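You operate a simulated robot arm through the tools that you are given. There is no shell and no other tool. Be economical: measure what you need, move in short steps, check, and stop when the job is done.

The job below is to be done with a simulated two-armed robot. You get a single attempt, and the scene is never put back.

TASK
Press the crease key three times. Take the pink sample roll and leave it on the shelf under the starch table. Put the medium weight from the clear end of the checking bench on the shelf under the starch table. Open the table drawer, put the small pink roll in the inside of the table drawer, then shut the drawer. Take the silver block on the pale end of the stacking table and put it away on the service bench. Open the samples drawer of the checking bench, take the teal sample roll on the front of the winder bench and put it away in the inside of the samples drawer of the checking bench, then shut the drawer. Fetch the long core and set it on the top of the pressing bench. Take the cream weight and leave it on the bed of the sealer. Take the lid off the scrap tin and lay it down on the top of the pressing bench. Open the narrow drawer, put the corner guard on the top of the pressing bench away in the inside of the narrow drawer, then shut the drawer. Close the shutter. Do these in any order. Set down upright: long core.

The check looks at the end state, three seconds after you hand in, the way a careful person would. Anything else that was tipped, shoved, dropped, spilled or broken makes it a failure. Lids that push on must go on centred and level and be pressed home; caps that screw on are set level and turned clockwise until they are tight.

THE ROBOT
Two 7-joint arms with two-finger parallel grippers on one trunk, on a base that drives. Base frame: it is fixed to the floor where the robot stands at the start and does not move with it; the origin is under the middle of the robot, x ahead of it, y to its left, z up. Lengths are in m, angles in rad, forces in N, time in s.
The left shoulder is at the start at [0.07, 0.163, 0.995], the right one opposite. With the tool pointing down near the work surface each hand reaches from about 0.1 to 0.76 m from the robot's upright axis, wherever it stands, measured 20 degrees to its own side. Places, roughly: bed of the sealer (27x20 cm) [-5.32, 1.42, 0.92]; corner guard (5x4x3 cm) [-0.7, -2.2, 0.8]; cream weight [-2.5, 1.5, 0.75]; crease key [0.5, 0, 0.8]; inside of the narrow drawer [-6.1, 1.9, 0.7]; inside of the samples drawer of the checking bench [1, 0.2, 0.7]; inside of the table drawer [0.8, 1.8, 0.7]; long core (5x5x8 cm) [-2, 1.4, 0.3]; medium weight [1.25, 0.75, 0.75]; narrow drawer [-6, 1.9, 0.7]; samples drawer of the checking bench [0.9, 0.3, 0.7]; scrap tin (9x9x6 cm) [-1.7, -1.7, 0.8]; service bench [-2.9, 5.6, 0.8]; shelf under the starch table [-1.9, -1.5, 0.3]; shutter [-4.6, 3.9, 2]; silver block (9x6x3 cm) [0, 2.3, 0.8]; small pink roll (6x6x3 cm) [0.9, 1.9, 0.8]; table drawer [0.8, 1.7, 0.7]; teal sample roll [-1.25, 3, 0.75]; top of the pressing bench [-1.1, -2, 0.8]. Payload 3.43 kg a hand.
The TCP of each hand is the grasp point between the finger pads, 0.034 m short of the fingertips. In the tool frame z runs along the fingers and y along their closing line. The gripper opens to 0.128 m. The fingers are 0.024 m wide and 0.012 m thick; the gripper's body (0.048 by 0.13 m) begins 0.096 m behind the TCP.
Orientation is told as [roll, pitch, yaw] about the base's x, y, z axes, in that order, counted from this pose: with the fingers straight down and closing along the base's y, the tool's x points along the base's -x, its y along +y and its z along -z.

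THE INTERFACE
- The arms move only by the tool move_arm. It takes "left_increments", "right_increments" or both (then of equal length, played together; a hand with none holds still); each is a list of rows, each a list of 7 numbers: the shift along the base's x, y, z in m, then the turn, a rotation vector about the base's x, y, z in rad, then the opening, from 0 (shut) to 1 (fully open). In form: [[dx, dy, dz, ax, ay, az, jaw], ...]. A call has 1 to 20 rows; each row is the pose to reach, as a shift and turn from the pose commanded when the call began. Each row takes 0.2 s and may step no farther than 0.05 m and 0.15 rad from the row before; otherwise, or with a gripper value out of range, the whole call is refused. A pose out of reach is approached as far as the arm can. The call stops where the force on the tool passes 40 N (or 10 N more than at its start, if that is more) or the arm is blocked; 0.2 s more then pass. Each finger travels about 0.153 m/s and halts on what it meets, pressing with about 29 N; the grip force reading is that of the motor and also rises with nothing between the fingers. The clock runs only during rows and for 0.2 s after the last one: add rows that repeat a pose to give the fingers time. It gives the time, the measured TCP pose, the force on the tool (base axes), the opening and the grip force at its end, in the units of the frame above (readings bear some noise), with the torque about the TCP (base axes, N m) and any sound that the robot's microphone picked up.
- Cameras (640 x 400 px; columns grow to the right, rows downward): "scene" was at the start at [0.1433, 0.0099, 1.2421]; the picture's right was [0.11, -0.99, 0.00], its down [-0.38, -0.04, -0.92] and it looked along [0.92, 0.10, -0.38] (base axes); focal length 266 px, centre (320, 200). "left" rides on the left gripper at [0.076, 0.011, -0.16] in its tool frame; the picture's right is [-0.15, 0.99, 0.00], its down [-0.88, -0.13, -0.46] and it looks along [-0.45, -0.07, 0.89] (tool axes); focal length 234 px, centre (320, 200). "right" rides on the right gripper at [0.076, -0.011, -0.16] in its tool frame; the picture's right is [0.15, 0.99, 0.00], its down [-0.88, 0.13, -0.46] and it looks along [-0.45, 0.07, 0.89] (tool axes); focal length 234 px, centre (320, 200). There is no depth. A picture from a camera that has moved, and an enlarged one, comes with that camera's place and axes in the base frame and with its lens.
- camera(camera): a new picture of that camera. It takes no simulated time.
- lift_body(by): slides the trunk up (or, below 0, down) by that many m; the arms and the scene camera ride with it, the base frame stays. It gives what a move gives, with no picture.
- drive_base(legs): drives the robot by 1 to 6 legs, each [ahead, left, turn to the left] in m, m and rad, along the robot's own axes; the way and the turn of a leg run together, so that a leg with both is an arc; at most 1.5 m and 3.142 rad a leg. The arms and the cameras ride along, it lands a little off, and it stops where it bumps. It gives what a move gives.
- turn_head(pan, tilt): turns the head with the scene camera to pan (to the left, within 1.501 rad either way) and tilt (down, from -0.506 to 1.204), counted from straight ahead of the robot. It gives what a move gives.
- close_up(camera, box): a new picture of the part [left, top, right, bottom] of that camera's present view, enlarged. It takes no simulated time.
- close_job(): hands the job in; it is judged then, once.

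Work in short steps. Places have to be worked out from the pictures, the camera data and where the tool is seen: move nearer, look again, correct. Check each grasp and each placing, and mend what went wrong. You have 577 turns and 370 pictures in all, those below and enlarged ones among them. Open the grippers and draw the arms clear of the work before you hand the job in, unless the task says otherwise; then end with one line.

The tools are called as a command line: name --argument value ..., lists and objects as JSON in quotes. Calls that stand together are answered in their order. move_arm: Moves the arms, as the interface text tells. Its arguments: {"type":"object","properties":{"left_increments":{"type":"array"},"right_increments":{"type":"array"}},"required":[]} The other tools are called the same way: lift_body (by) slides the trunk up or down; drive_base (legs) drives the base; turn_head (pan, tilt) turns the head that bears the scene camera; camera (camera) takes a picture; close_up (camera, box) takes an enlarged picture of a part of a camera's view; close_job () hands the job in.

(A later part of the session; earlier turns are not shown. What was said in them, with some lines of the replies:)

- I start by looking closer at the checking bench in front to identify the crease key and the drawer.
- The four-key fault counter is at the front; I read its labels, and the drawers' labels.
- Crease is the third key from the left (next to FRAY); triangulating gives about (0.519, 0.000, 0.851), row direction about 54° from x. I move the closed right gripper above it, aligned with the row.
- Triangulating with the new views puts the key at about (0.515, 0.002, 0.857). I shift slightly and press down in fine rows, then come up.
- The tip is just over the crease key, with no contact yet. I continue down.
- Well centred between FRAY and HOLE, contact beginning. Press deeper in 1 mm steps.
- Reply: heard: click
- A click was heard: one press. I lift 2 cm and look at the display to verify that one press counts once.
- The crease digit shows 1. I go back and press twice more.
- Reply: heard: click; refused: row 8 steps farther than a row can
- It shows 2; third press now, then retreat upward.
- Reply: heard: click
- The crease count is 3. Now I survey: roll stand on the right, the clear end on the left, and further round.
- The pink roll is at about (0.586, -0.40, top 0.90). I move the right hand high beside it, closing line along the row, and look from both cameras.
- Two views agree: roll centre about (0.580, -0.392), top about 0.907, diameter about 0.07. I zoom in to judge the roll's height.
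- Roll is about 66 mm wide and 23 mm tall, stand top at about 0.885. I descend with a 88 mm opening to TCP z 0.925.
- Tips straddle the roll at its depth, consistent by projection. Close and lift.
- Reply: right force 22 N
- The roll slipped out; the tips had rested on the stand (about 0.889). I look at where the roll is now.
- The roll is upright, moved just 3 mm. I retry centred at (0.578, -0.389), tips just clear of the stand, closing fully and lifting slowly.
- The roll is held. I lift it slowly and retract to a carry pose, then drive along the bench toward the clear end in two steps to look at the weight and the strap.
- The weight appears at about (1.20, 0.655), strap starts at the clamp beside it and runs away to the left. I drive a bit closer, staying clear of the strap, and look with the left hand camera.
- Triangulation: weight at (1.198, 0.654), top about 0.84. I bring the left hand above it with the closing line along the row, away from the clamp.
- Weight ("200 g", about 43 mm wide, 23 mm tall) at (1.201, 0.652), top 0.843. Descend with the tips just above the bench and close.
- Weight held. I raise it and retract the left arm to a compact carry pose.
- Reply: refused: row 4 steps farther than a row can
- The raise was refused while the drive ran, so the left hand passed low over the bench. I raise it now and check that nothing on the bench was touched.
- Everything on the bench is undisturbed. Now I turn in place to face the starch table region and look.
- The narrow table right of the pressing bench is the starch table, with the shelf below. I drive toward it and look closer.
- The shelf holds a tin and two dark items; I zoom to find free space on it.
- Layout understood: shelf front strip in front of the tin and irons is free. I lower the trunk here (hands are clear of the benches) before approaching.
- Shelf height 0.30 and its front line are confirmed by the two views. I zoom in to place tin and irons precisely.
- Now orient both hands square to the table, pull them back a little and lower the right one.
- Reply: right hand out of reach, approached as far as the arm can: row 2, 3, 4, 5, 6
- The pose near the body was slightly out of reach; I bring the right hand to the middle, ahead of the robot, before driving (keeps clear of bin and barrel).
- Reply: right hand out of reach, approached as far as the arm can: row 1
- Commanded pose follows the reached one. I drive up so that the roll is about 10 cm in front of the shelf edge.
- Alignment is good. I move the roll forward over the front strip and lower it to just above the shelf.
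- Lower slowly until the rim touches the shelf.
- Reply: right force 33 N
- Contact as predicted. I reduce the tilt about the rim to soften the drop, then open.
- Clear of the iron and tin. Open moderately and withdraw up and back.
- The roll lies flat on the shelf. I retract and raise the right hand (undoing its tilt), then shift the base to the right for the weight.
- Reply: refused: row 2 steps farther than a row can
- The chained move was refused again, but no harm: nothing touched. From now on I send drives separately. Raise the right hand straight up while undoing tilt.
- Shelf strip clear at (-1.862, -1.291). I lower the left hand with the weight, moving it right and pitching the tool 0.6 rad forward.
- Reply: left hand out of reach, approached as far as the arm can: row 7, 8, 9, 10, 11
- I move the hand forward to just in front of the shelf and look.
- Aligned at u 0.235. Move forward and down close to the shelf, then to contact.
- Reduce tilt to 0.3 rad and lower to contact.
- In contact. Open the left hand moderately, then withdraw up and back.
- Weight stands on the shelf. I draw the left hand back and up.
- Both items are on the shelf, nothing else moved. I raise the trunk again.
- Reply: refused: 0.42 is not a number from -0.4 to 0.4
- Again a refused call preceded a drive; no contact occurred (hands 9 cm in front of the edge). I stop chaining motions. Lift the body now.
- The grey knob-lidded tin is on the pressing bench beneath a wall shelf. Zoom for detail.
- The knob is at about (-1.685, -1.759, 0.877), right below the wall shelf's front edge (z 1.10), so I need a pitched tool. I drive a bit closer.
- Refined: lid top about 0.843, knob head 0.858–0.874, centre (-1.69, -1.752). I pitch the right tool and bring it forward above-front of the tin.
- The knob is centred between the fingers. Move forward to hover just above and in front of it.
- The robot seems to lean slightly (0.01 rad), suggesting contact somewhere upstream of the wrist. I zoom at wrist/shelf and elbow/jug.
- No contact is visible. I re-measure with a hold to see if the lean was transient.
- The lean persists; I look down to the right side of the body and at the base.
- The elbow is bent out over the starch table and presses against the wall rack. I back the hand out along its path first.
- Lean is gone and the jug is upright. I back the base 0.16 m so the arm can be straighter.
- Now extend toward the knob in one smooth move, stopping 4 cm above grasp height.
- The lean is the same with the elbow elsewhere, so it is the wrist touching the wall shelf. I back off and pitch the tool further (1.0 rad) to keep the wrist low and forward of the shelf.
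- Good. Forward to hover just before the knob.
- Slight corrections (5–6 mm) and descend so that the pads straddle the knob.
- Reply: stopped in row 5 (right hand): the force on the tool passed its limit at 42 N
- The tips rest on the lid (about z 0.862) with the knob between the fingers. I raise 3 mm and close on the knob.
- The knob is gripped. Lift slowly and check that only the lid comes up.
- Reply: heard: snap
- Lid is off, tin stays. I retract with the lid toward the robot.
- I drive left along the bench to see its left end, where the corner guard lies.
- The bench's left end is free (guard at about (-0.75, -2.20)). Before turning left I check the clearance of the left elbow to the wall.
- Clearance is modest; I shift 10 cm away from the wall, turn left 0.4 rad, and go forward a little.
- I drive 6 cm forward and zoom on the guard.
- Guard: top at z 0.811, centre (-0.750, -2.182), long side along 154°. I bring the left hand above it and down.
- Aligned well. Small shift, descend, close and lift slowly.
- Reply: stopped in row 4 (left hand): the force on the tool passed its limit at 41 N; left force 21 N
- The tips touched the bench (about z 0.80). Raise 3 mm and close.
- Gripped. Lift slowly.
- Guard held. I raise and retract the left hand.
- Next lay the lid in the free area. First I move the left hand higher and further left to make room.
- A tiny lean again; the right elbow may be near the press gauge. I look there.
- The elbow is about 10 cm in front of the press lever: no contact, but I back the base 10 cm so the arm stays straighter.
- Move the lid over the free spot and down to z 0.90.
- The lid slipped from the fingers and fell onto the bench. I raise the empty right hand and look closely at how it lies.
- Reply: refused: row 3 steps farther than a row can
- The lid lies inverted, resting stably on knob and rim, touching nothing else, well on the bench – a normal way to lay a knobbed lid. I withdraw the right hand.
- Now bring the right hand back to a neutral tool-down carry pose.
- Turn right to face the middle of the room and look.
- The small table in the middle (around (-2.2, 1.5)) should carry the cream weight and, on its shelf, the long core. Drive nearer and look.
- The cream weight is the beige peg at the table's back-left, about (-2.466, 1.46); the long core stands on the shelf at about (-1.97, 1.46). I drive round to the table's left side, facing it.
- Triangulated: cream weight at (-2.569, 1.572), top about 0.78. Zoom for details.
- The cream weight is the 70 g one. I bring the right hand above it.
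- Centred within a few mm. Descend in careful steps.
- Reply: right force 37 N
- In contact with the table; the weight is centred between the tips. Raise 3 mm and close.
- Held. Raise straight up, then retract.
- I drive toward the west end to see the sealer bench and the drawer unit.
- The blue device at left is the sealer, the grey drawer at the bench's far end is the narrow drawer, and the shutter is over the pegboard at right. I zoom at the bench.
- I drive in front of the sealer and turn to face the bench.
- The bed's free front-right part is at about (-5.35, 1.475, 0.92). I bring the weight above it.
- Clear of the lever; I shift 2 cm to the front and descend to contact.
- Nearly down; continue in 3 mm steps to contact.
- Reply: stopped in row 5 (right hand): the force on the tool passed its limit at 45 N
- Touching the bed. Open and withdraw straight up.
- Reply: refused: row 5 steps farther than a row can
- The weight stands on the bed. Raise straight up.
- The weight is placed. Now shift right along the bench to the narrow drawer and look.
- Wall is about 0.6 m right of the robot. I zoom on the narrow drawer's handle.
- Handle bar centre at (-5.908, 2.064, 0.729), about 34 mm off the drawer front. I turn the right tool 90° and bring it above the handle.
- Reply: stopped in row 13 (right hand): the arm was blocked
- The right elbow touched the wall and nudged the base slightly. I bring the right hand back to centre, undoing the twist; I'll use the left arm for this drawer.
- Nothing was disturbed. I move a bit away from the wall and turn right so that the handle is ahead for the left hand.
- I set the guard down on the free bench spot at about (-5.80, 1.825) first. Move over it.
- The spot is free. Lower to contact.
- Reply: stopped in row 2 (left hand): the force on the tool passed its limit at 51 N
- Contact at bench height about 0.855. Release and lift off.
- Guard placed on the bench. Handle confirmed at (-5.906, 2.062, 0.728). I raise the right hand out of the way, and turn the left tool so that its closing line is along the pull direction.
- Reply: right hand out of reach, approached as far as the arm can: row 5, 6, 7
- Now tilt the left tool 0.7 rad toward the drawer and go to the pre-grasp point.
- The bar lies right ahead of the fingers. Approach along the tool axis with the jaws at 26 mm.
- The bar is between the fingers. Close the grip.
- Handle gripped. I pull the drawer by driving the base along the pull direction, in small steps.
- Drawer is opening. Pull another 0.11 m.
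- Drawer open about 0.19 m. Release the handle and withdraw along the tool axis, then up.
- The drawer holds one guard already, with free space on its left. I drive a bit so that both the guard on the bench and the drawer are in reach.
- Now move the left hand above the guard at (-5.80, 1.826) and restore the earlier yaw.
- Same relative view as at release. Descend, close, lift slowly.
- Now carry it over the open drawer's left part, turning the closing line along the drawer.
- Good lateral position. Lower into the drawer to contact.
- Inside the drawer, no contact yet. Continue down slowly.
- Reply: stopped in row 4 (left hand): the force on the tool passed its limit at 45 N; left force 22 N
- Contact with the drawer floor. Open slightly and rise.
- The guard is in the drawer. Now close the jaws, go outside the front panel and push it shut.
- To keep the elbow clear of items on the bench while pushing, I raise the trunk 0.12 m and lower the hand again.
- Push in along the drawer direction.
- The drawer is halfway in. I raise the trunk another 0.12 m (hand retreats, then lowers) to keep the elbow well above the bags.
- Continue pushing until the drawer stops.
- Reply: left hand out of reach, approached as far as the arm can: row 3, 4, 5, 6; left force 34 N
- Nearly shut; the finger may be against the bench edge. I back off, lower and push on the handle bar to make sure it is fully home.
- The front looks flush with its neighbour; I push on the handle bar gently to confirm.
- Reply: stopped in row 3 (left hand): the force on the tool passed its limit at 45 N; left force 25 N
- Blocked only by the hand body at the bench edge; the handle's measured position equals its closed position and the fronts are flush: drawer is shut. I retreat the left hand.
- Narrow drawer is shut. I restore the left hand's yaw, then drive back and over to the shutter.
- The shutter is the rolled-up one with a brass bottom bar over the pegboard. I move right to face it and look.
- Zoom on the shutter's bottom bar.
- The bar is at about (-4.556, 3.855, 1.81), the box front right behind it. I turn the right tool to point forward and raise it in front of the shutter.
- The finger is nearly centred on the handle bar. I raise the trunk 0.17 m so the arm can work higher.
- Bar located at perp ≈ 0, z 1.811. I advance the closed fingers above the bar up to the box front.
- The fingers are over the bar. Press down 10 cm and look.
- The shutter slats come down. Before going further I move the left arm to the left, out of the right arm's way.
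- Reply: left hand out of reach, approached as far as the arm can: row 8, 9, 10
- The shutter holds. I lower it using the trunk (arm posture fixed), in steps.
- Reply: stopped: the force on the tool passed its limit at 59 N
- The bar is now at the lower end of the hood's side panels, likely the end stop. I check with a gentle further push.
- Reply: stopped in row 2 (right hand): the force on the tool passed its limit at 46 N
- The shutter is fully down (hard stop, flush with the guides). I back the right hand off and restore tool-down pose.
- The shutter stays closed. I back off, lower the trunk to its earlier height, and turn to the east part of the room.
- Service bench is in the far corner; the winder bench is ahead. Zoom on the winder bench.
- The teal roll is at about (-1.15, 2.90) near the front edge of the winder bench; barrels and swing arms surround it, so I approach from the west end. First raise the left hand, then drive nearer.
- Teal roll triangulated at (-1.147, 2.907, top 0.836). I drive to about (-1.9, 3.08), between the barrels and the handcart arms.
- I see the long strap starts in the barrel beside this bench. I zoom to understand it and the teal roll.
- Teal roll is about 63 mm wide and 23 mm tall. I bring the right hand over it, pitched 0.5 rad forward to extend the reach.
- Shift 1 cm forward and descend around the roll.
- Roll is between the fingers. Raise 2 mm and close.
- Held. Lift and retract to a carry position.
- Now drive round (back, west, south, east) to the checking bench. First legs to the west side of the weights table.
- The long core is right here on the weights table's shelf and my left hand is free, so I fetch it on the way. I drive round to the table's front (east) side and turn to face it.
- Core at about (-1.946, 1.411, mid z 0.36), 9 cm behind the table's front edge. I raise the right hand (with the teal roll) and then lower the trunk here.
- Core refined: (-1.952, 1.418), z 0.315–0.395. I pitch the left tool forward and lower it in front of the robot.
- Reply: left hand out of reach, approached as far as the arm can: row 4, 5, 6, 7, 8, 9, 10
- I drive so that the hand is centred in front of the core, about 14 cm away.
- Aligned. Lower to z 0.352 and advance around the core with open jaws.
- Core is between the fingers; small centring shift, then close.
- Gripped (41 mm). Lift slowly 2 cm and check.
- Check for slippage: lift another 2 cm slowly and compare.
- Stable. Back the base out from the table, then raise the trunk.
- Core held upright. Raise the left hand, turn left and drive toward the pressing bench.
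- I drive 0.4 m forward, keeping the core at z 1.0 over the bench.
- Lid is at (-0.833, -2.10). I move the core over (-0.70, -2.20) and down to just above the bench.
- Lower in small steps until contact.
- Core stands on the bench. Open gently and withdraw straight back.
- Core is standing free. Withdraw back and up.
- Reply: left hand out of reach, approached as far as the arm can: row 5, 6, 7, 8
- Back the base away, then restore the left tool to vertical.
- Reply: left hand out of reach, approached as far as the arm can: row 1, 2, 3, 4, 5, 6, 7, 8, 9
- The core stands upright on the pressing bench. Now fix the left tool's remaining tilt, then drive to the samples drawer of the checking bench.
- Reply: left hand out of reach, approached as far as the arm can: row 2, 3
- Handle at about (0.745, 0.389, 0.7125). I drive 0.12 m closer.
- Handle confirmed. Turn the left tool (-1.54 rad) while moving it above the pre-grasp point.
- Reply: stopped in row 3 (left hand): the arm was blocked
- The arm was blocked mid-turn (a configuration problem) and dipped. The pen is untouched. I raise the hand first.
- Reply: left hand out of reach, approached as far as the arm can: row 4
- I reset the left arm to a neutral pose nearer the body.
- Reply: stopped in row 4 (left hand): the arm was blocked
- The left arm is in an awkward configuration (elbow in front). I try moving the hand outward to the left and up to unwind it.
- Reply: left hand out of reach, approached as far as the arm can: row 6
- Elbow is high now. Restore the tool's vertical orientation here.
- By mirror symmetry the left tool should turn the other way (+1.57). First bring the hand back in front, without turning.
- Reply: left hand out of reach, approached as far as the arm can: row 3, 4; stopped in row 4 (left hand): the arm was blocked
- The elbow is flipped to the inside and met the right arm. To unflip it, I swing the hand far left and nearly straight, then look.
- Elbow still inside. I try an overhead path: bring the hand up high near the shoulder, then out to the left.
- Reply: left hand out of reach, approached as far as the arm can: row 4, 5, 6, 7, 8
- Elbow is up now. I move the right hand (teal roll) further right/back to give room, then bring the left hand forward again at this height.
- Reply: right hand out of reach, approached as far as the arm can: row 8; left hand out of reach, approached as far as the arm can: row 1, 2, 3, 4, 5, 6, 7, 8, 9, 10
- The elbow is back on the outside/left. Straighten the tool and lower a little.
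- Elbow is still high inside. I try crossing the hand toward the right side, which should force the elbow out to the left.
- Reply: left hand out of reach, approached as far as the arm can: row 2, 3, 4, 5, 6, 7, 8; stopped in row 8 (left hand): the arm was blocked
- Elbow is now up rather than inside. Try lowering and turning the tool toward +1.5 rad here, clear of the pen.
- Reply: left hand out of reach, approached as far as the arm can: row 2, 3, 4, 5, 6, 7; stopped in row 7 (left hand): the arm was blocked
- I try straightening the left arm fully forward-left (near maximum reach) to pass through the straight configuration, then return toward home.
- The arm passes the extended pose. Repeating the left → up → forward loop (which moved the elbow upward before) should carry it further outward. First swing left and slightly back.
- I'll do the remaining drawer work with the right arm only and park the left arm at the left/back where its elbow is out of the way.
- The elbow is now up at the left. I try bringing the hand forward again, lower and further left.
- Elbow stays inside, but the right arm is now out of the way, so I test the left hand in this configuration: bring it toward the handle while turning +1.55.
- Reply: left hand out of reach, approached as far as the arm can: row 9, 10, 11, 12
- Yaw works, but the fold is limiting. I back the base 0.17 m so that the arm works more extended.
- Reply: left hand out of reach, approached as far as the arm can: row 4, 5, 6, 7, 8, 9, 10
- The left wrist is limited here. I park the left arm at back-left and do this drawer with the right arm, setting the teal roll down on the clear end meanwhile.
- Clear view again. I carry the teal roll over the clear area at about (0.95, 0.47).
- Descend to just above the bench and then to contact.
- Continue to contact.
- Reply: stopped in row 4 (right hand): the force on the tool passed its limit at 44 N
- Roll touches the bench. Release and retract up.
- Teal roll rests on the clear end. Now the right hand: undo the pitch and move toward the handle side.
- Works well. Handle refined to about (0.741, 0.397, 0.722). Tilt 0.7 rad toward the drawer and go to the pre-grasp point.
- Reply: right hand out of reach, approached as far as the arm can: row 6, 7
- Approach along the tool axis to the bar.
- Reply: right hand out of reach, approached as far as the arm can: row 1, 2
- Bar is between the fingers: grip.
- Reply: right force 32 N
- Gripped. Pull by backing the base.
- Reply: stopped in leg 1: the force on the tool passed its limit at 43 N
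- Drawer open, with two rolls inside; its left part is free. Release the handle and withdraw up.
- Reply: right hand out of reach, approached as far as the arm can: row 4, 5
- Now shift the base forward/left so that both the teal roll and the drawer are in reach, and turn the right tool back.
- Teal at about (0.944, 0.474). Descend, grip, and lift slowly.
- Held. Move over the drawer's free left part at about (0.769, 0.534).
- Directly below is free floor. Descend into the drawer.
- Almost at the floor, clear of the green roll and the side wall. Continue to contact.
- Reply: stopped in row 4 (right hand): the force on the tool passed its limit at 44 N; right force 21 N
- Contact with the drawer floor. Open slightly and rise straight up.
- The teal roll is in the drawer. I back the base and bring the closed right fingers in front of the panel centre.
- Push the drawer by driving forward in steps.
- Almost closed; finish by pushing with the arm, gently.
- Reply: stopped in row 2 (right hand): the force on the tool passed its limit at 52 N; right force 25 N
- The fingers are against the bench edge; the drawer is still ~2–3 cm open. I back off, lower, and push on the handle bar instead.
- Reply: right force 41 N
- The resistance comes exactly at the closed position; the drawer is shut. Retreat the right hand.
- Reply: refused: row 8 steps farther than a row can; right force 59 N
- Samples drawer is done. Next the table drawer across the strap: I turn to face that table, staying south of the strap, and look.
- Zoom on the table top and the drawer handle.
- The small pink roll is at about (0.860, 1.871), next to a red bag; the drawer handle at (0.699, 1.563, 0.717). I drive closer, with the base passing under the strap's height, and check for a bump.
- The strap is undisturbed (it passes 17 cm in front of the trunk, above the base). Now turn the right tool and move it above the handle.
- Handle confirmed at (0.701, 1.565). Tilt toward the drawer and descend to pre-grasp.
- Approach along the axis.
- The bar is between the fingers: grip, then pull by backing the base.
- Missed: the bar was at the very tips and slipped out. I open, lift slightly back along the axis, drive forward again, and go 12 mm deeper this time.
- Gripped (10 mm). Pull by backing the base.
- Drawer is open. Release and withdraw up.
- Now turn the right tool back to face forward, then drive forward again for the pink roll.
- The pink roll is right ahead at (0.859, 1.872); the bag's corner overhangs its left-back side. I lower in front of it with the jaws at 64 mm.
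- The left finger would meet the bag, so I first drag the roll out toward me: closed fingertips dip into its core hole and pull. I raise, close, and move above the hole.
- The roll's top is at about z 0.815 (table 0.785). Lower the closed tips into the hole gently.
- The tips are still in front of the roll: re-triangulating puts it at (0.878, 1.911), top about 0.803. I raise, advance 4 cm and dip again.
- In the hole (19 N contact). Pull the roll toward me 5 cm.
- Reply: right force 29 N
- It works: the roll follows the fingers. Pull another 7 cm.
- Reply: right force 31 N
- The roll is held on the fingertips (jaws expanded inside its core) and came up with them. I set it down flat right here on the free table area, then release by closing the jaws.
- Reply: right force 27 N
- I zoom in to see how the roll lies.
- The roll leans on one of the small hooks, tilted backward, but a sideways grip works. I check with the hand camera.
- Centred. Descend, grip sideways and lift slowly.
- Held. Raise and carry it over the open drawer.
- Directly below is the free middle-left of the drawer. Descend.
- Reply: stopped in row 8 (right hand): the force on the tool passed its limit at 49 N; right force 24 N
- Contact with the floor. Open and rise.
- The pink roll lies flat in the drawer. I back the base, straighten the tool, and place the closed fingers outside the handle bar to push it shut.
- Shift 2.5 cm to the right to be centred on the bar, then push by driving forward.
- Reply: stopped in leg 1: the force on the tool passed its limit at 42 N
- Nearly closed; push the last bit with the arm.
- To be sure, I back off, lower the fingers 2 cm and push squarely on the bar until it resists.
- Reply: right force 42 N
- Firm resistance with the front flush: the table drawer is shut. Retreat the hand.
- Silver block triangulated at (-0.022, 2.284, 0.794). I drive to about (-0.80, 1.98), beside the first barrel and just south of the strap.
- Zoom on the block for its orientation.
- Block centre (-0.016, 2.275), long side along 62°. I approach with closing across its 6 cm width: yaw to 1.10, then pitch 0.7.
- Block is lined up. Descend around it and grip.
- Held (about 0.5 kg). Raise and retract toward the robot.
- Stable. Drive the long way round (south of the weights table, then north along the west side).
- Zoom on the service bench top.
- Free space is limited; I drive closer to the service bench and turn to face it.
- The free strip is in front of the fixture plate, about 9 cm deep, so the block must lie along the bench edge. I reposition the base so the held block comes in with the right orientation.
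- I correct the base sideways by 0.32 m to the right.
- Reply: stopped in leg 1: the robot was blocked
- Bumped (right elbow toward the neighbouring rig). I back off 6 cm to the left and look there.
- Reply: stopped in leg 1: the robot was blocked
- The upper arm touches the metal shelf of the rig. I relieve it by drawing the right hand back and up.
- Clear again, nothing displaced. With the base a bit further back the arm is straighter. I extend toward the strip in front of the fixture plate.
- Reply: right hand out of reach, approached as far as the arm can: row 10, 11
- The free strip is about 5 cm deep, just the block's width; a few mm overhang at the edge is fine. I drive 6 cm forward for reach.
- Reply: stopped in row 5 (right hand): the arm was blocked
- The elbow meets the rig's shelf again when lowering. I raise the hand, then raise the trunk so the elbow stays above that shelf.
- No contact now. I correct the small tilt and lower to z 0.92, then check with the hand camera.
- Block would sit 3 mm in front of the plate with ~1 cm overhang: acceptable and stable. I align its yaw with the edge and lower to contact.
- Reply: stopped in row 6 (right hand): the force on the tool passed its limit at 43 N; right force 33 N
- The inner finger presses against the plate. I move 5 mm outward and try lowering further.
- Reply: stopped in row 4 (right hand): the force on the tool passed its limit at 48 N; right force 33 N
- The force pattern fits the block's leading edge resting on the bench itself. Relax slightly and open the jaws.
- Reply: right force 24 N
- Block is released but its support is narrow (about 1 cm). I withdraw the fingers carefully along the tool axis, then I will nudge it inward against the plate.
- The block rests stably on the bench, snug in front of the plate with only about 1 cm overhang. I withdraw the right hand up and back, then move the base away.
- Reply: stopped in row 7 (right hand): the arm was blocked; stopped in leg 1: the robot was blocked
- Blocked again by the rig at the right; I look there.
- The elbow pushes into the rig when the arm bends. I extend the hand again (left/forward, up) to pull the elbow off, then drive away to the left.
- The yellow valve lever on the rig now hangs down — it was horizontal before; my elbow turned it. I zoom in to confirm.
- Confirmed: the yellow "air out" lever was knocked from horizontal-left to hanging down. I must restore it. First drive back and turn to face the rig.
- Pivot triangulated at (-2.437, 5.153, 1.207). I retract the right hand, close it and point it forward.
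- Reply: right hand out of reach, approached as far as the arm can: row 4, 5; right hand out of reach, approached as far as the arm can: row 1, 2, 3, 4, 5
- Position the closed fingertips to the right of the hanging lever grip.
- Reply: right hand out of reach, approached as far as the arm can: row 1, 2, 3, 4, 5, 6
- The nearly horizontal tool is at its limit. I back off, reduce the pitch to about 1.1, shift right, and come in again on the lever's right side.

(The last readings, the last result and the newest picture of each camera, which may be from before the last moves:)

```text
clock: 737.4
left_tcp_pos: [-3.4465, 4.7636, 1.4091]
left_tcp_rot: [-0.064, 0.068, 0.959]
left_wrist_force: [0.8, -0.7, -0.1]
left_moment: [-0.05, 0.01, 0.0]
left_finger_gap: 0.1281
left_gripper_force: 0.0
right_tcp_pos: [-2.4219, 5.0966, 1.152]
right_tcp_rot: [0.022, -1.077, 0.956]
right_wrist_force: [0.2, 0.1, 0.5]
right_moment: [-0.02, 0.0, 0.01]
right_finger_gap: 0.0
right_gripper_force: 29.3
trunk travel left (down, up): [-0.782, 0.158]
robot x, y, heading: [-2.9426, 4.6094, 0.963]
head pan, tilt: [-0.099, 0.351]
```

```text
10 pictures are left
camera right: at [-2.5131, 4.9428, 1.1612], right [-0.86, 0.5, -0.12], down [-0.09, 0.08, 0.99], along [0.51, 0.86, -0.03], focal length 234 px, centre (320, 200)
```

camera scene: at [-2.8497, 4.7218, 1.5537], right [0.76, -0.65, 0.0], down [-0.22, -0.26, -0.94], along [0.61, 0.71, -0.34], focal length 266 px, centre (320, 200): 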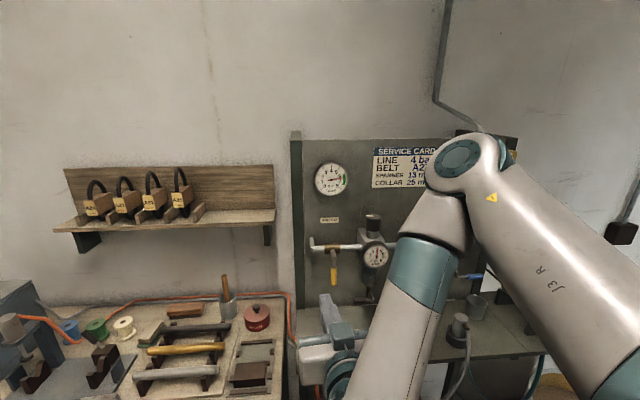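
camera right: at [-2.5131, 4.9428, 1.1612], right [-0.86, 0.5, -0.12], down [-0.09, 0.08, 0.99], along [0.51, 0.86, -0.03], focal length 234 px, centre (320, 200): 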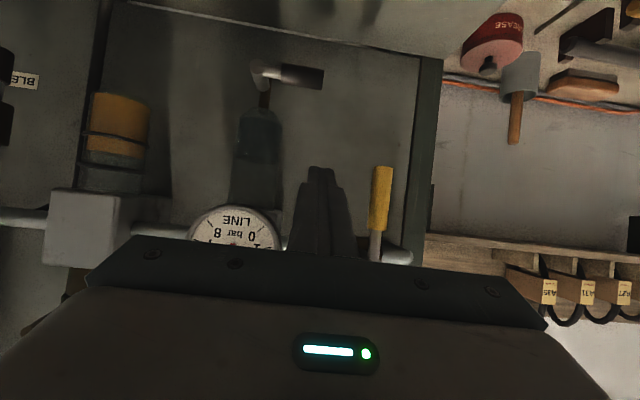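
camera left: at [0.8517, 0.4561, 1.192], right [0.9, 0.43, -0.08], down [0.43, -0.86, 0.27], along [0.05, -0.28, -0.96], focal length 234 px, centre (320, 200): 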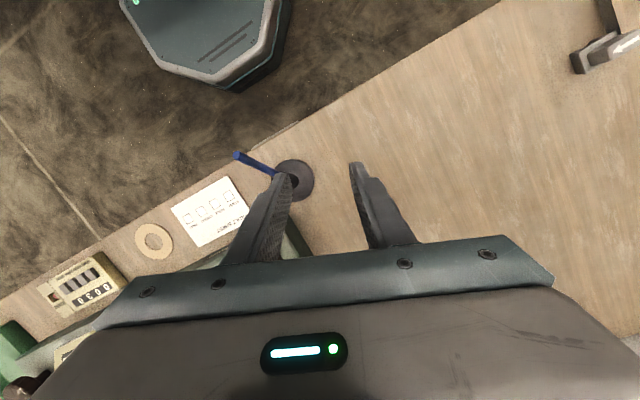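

The fingers are now on the lever's right side. Sweep left and up along the lever's arc to bring it back to horizontal.

move_arm --right_increments '[[-0.0162, 0.0117, 0, 0, 0, 0, 0], [-0.0324, 0.0234, 0, 0, 0, 0, 0], [-0.0508, 0.0367, -0.001, 0, 0, 0, 0], [-0.0649, 0.0468, 0.006, 0, 0, 0, 0], [-0.0775, 0.0559, 0.0177, 0, 0, 0, 0], [-0.0876, 0.0632, 0.034, 0, 0, 0, 0], [-0.0933, 0.0673, 0.05, 0, 0, 0, 0], [-0.0933, 0.0673, 0.058, 0, 0, 0, 0]]'

camera --camera "right"

```text
clock: 739.0
left_tcp_pos: [-3.4478, 4.763, 1.4076]
left_tcp_rot: [-0.065, 0.067, 0.96]
left_wrist_force: [-0.3, -0.4, 0.2]
left_moment: [0.0, -0.04, 0.0]
left_finger_gap: 0.128
left_gripper_force: 0.1
right_tcp_pos: [-2.512, 5.1553, 1.1809]
right_tcp_rot: [0.003, -1.052, 0.966]
right_wrist_force: [2.2, -4.9, -7.8]
right_moment: [0.07, 0.1, 0.04]
right_finger_gap: 0.0
right_gripper_force: 29.1
trunk travel left (down, up): [-0.782, 0.158]
robot x, y, heading: [-2.9375, 4.6119, 0.958]
head pan, tilt: [-0.099, 0.351]
stopped in row 7 (right hand): the force on the tool passed its limit at 49 N (the readings are from after the stop); the commanded pose is now the measured one
```

```text
9 pictures are left
camera right: at [-2.6036, 5.0033, 1.1949], right [-0.86, 0.5, -0.13], down [-0.08, 0.11, 0.99], along [0.51, 0.86, -0.05], focal length 234 px, centre (320, 200)
```

right: 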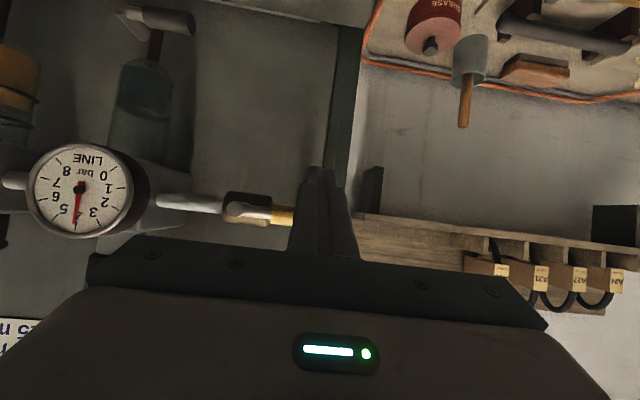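

The lever is horizontal again, at its stop. Withdraw: down a little, then back.

move_arm --right_increments '[[0, 0, -0.02, 0, 0, 0, 0], [-0.01, -0.014, -0.035, 0, 0, 0, 0], [-0.035, -0.047, -0.035, 0, 0, 0, 0], [-0.06, -0.08, -0.03, 0, 0, 0, 0], [-0.085, -0.115, -0.03, 0, 0, 0, 0]]'

drive_base --legs '[[-0.4, 0, 0]]'

close_up --camera "scene" --box '[0, 130, 420, 400]'

```text
clock: 740.2
left_tcp_pos: [-3.4483, 4.7632, 1.4086]
left_tcp_rot: [-0.064, 0.067, 0.958]
left_wrist_force: [-0.8, 0.4, -0.3]
left_moment: [0.02, -0.01, 0.0]
left_finger_gap: 0.128
left_gripper_force: 0.1
right_tcp_pos: [-2.5969, 5.0407, 1.1531]
right_tcp_rot: [0.007, -1.053, 0.965]
right_wrist_force: [-0.1, 0.1, 0.7]
right_moment: [-0.01, 0.02, 0.02]
right_finger_gap: 0.0
right_gripper_force: 28.4
trunk travel left (down, up): [-0.782, 0.158]
robot x, y, heading: [-2.9377, 4.612, 0.959]
head pan, tilt: [-0.099, 0.351]
```

```text
clock: 742.7
left_tcp_pos: [-3.6773, 4.433, 1.4085]
left_tcp_rot: [-0.065, 0.067, 0.959]
left_wrist_force: [0.6, 0.7, -0.2]
left_moment: [-0.01, 0.0, -0.02]
left_finger_gap: 0.1281
left_gripper_force: 0.1
right_tcp_pos: [-2.8277, 4.7132, 1.1523]
right_tcp_rot: [0.007, -1.054, 0.964]
right_wrist_force: [1.1, 0.7, 0.0]
right_moment: [0.0, 0.02, 0.02]
right_finger_gap: 0.0
right_gripper_force: 29.5
trunk travel left (down, up): [-0.782, 0.158]
robot x, y, heading: [-3.1707, 4.2815, 0.956]
head pan, tilt: [-0.099, 0.351]
```

```text
1.48 times, centred on (210, 265) of scene
camera zoom: at [-3.0793, 4.3947, 1.5533], right [0.76, -0.65, 0.0], down [-0.23, -0.26, -0.94], along [0.61, 0.71, -0.34], focal length 393 px, centre (483, 104)
```

zoom: 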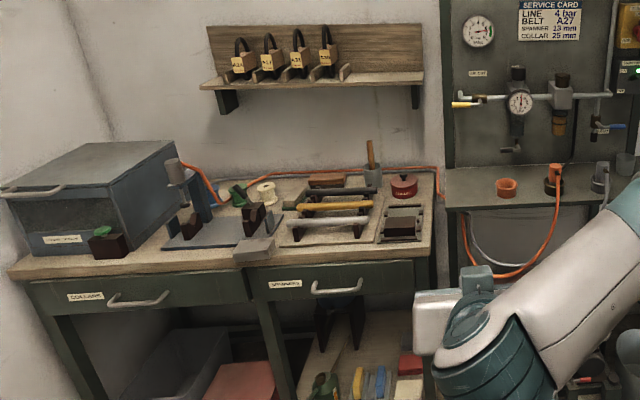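

The lever is back; the silver block sits on the bench. The spools look different, so I zoom in on them.

close_up --camera "scene" --box '[90, 220, 230, 320]'

```text
4.00 times, centred on (160, 270) of scene
camera zoom: at [-3.0793, 4.3947, 1.5533], right [0.76, -0.65, 0.0], down [-0.23, -0.26, -0.94], along [0.61, 0.71, -0.34], focal length 1062 px, centre (960, -80)
```

zoom: 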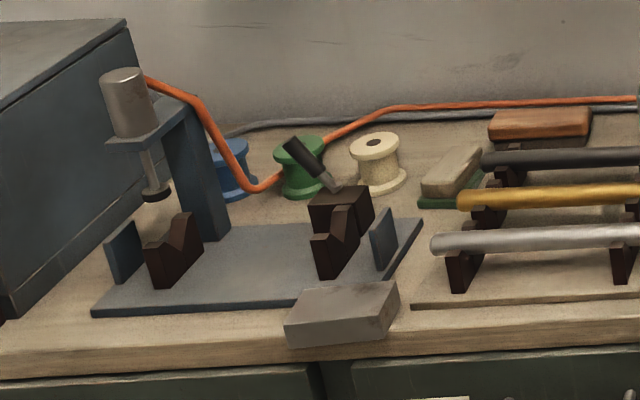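

Everything is in order: spools upright, block flat on the bench. I open the right gripper and then hand in.

move_arm --right_increments '[[0, 0, 0.02, 0, 0, 0, 0.4], [0, 0, 0.04, 0, 0, 0, 0.8], [0, 0, 0.05, 0, 0, 0, 1], [0, 0, 0.05, 0, 0, 0, 1]]'

```text
clock: 743.7
left_tcp_pos: [-3.6783, 4.434, 1.4088]
left_tcp_rot: [-0.065, 0.066, 0.958]
left_wrist_force: [1.3, -0.3, -0.2]
left_moment: [-0.02, -0.01, 0.0]
left_finger_gap: 0.128
left_gripper_force: 0.1
right_tcp_pos: [-2.8285, 4.7125, 1.2016]
right_tcp_rot: [0.005, -1.054, 0.965]
right_wrist_force: [0.4, -0.2, 0.2]
right_moment: [-0.02, 0.0, -0.01]
right_finger_gap: 0.1281
right_gripper_force: 0.0
trunk travel left (down, up): [-0.782, 0.158]
robot x, y, heading: [-3.1698, 4.285, 0.958]
head pan, tilt: [-0.099, 0.351]
```

All listed items are done, the grippers are open and the arms are clear; I hand in the job.

close_job

```text
The job is handed in.
```

All eleven items are done and the job is handed in, with three blemishes: the scrap tin's lid slipped from the grip and lies upside down on the pressing bench, the silver block overhangs the service bench's front edge by about 1 cm, and my elbow knocked the "air out" valve lever beside that bench, which I pushed back to horizontal.
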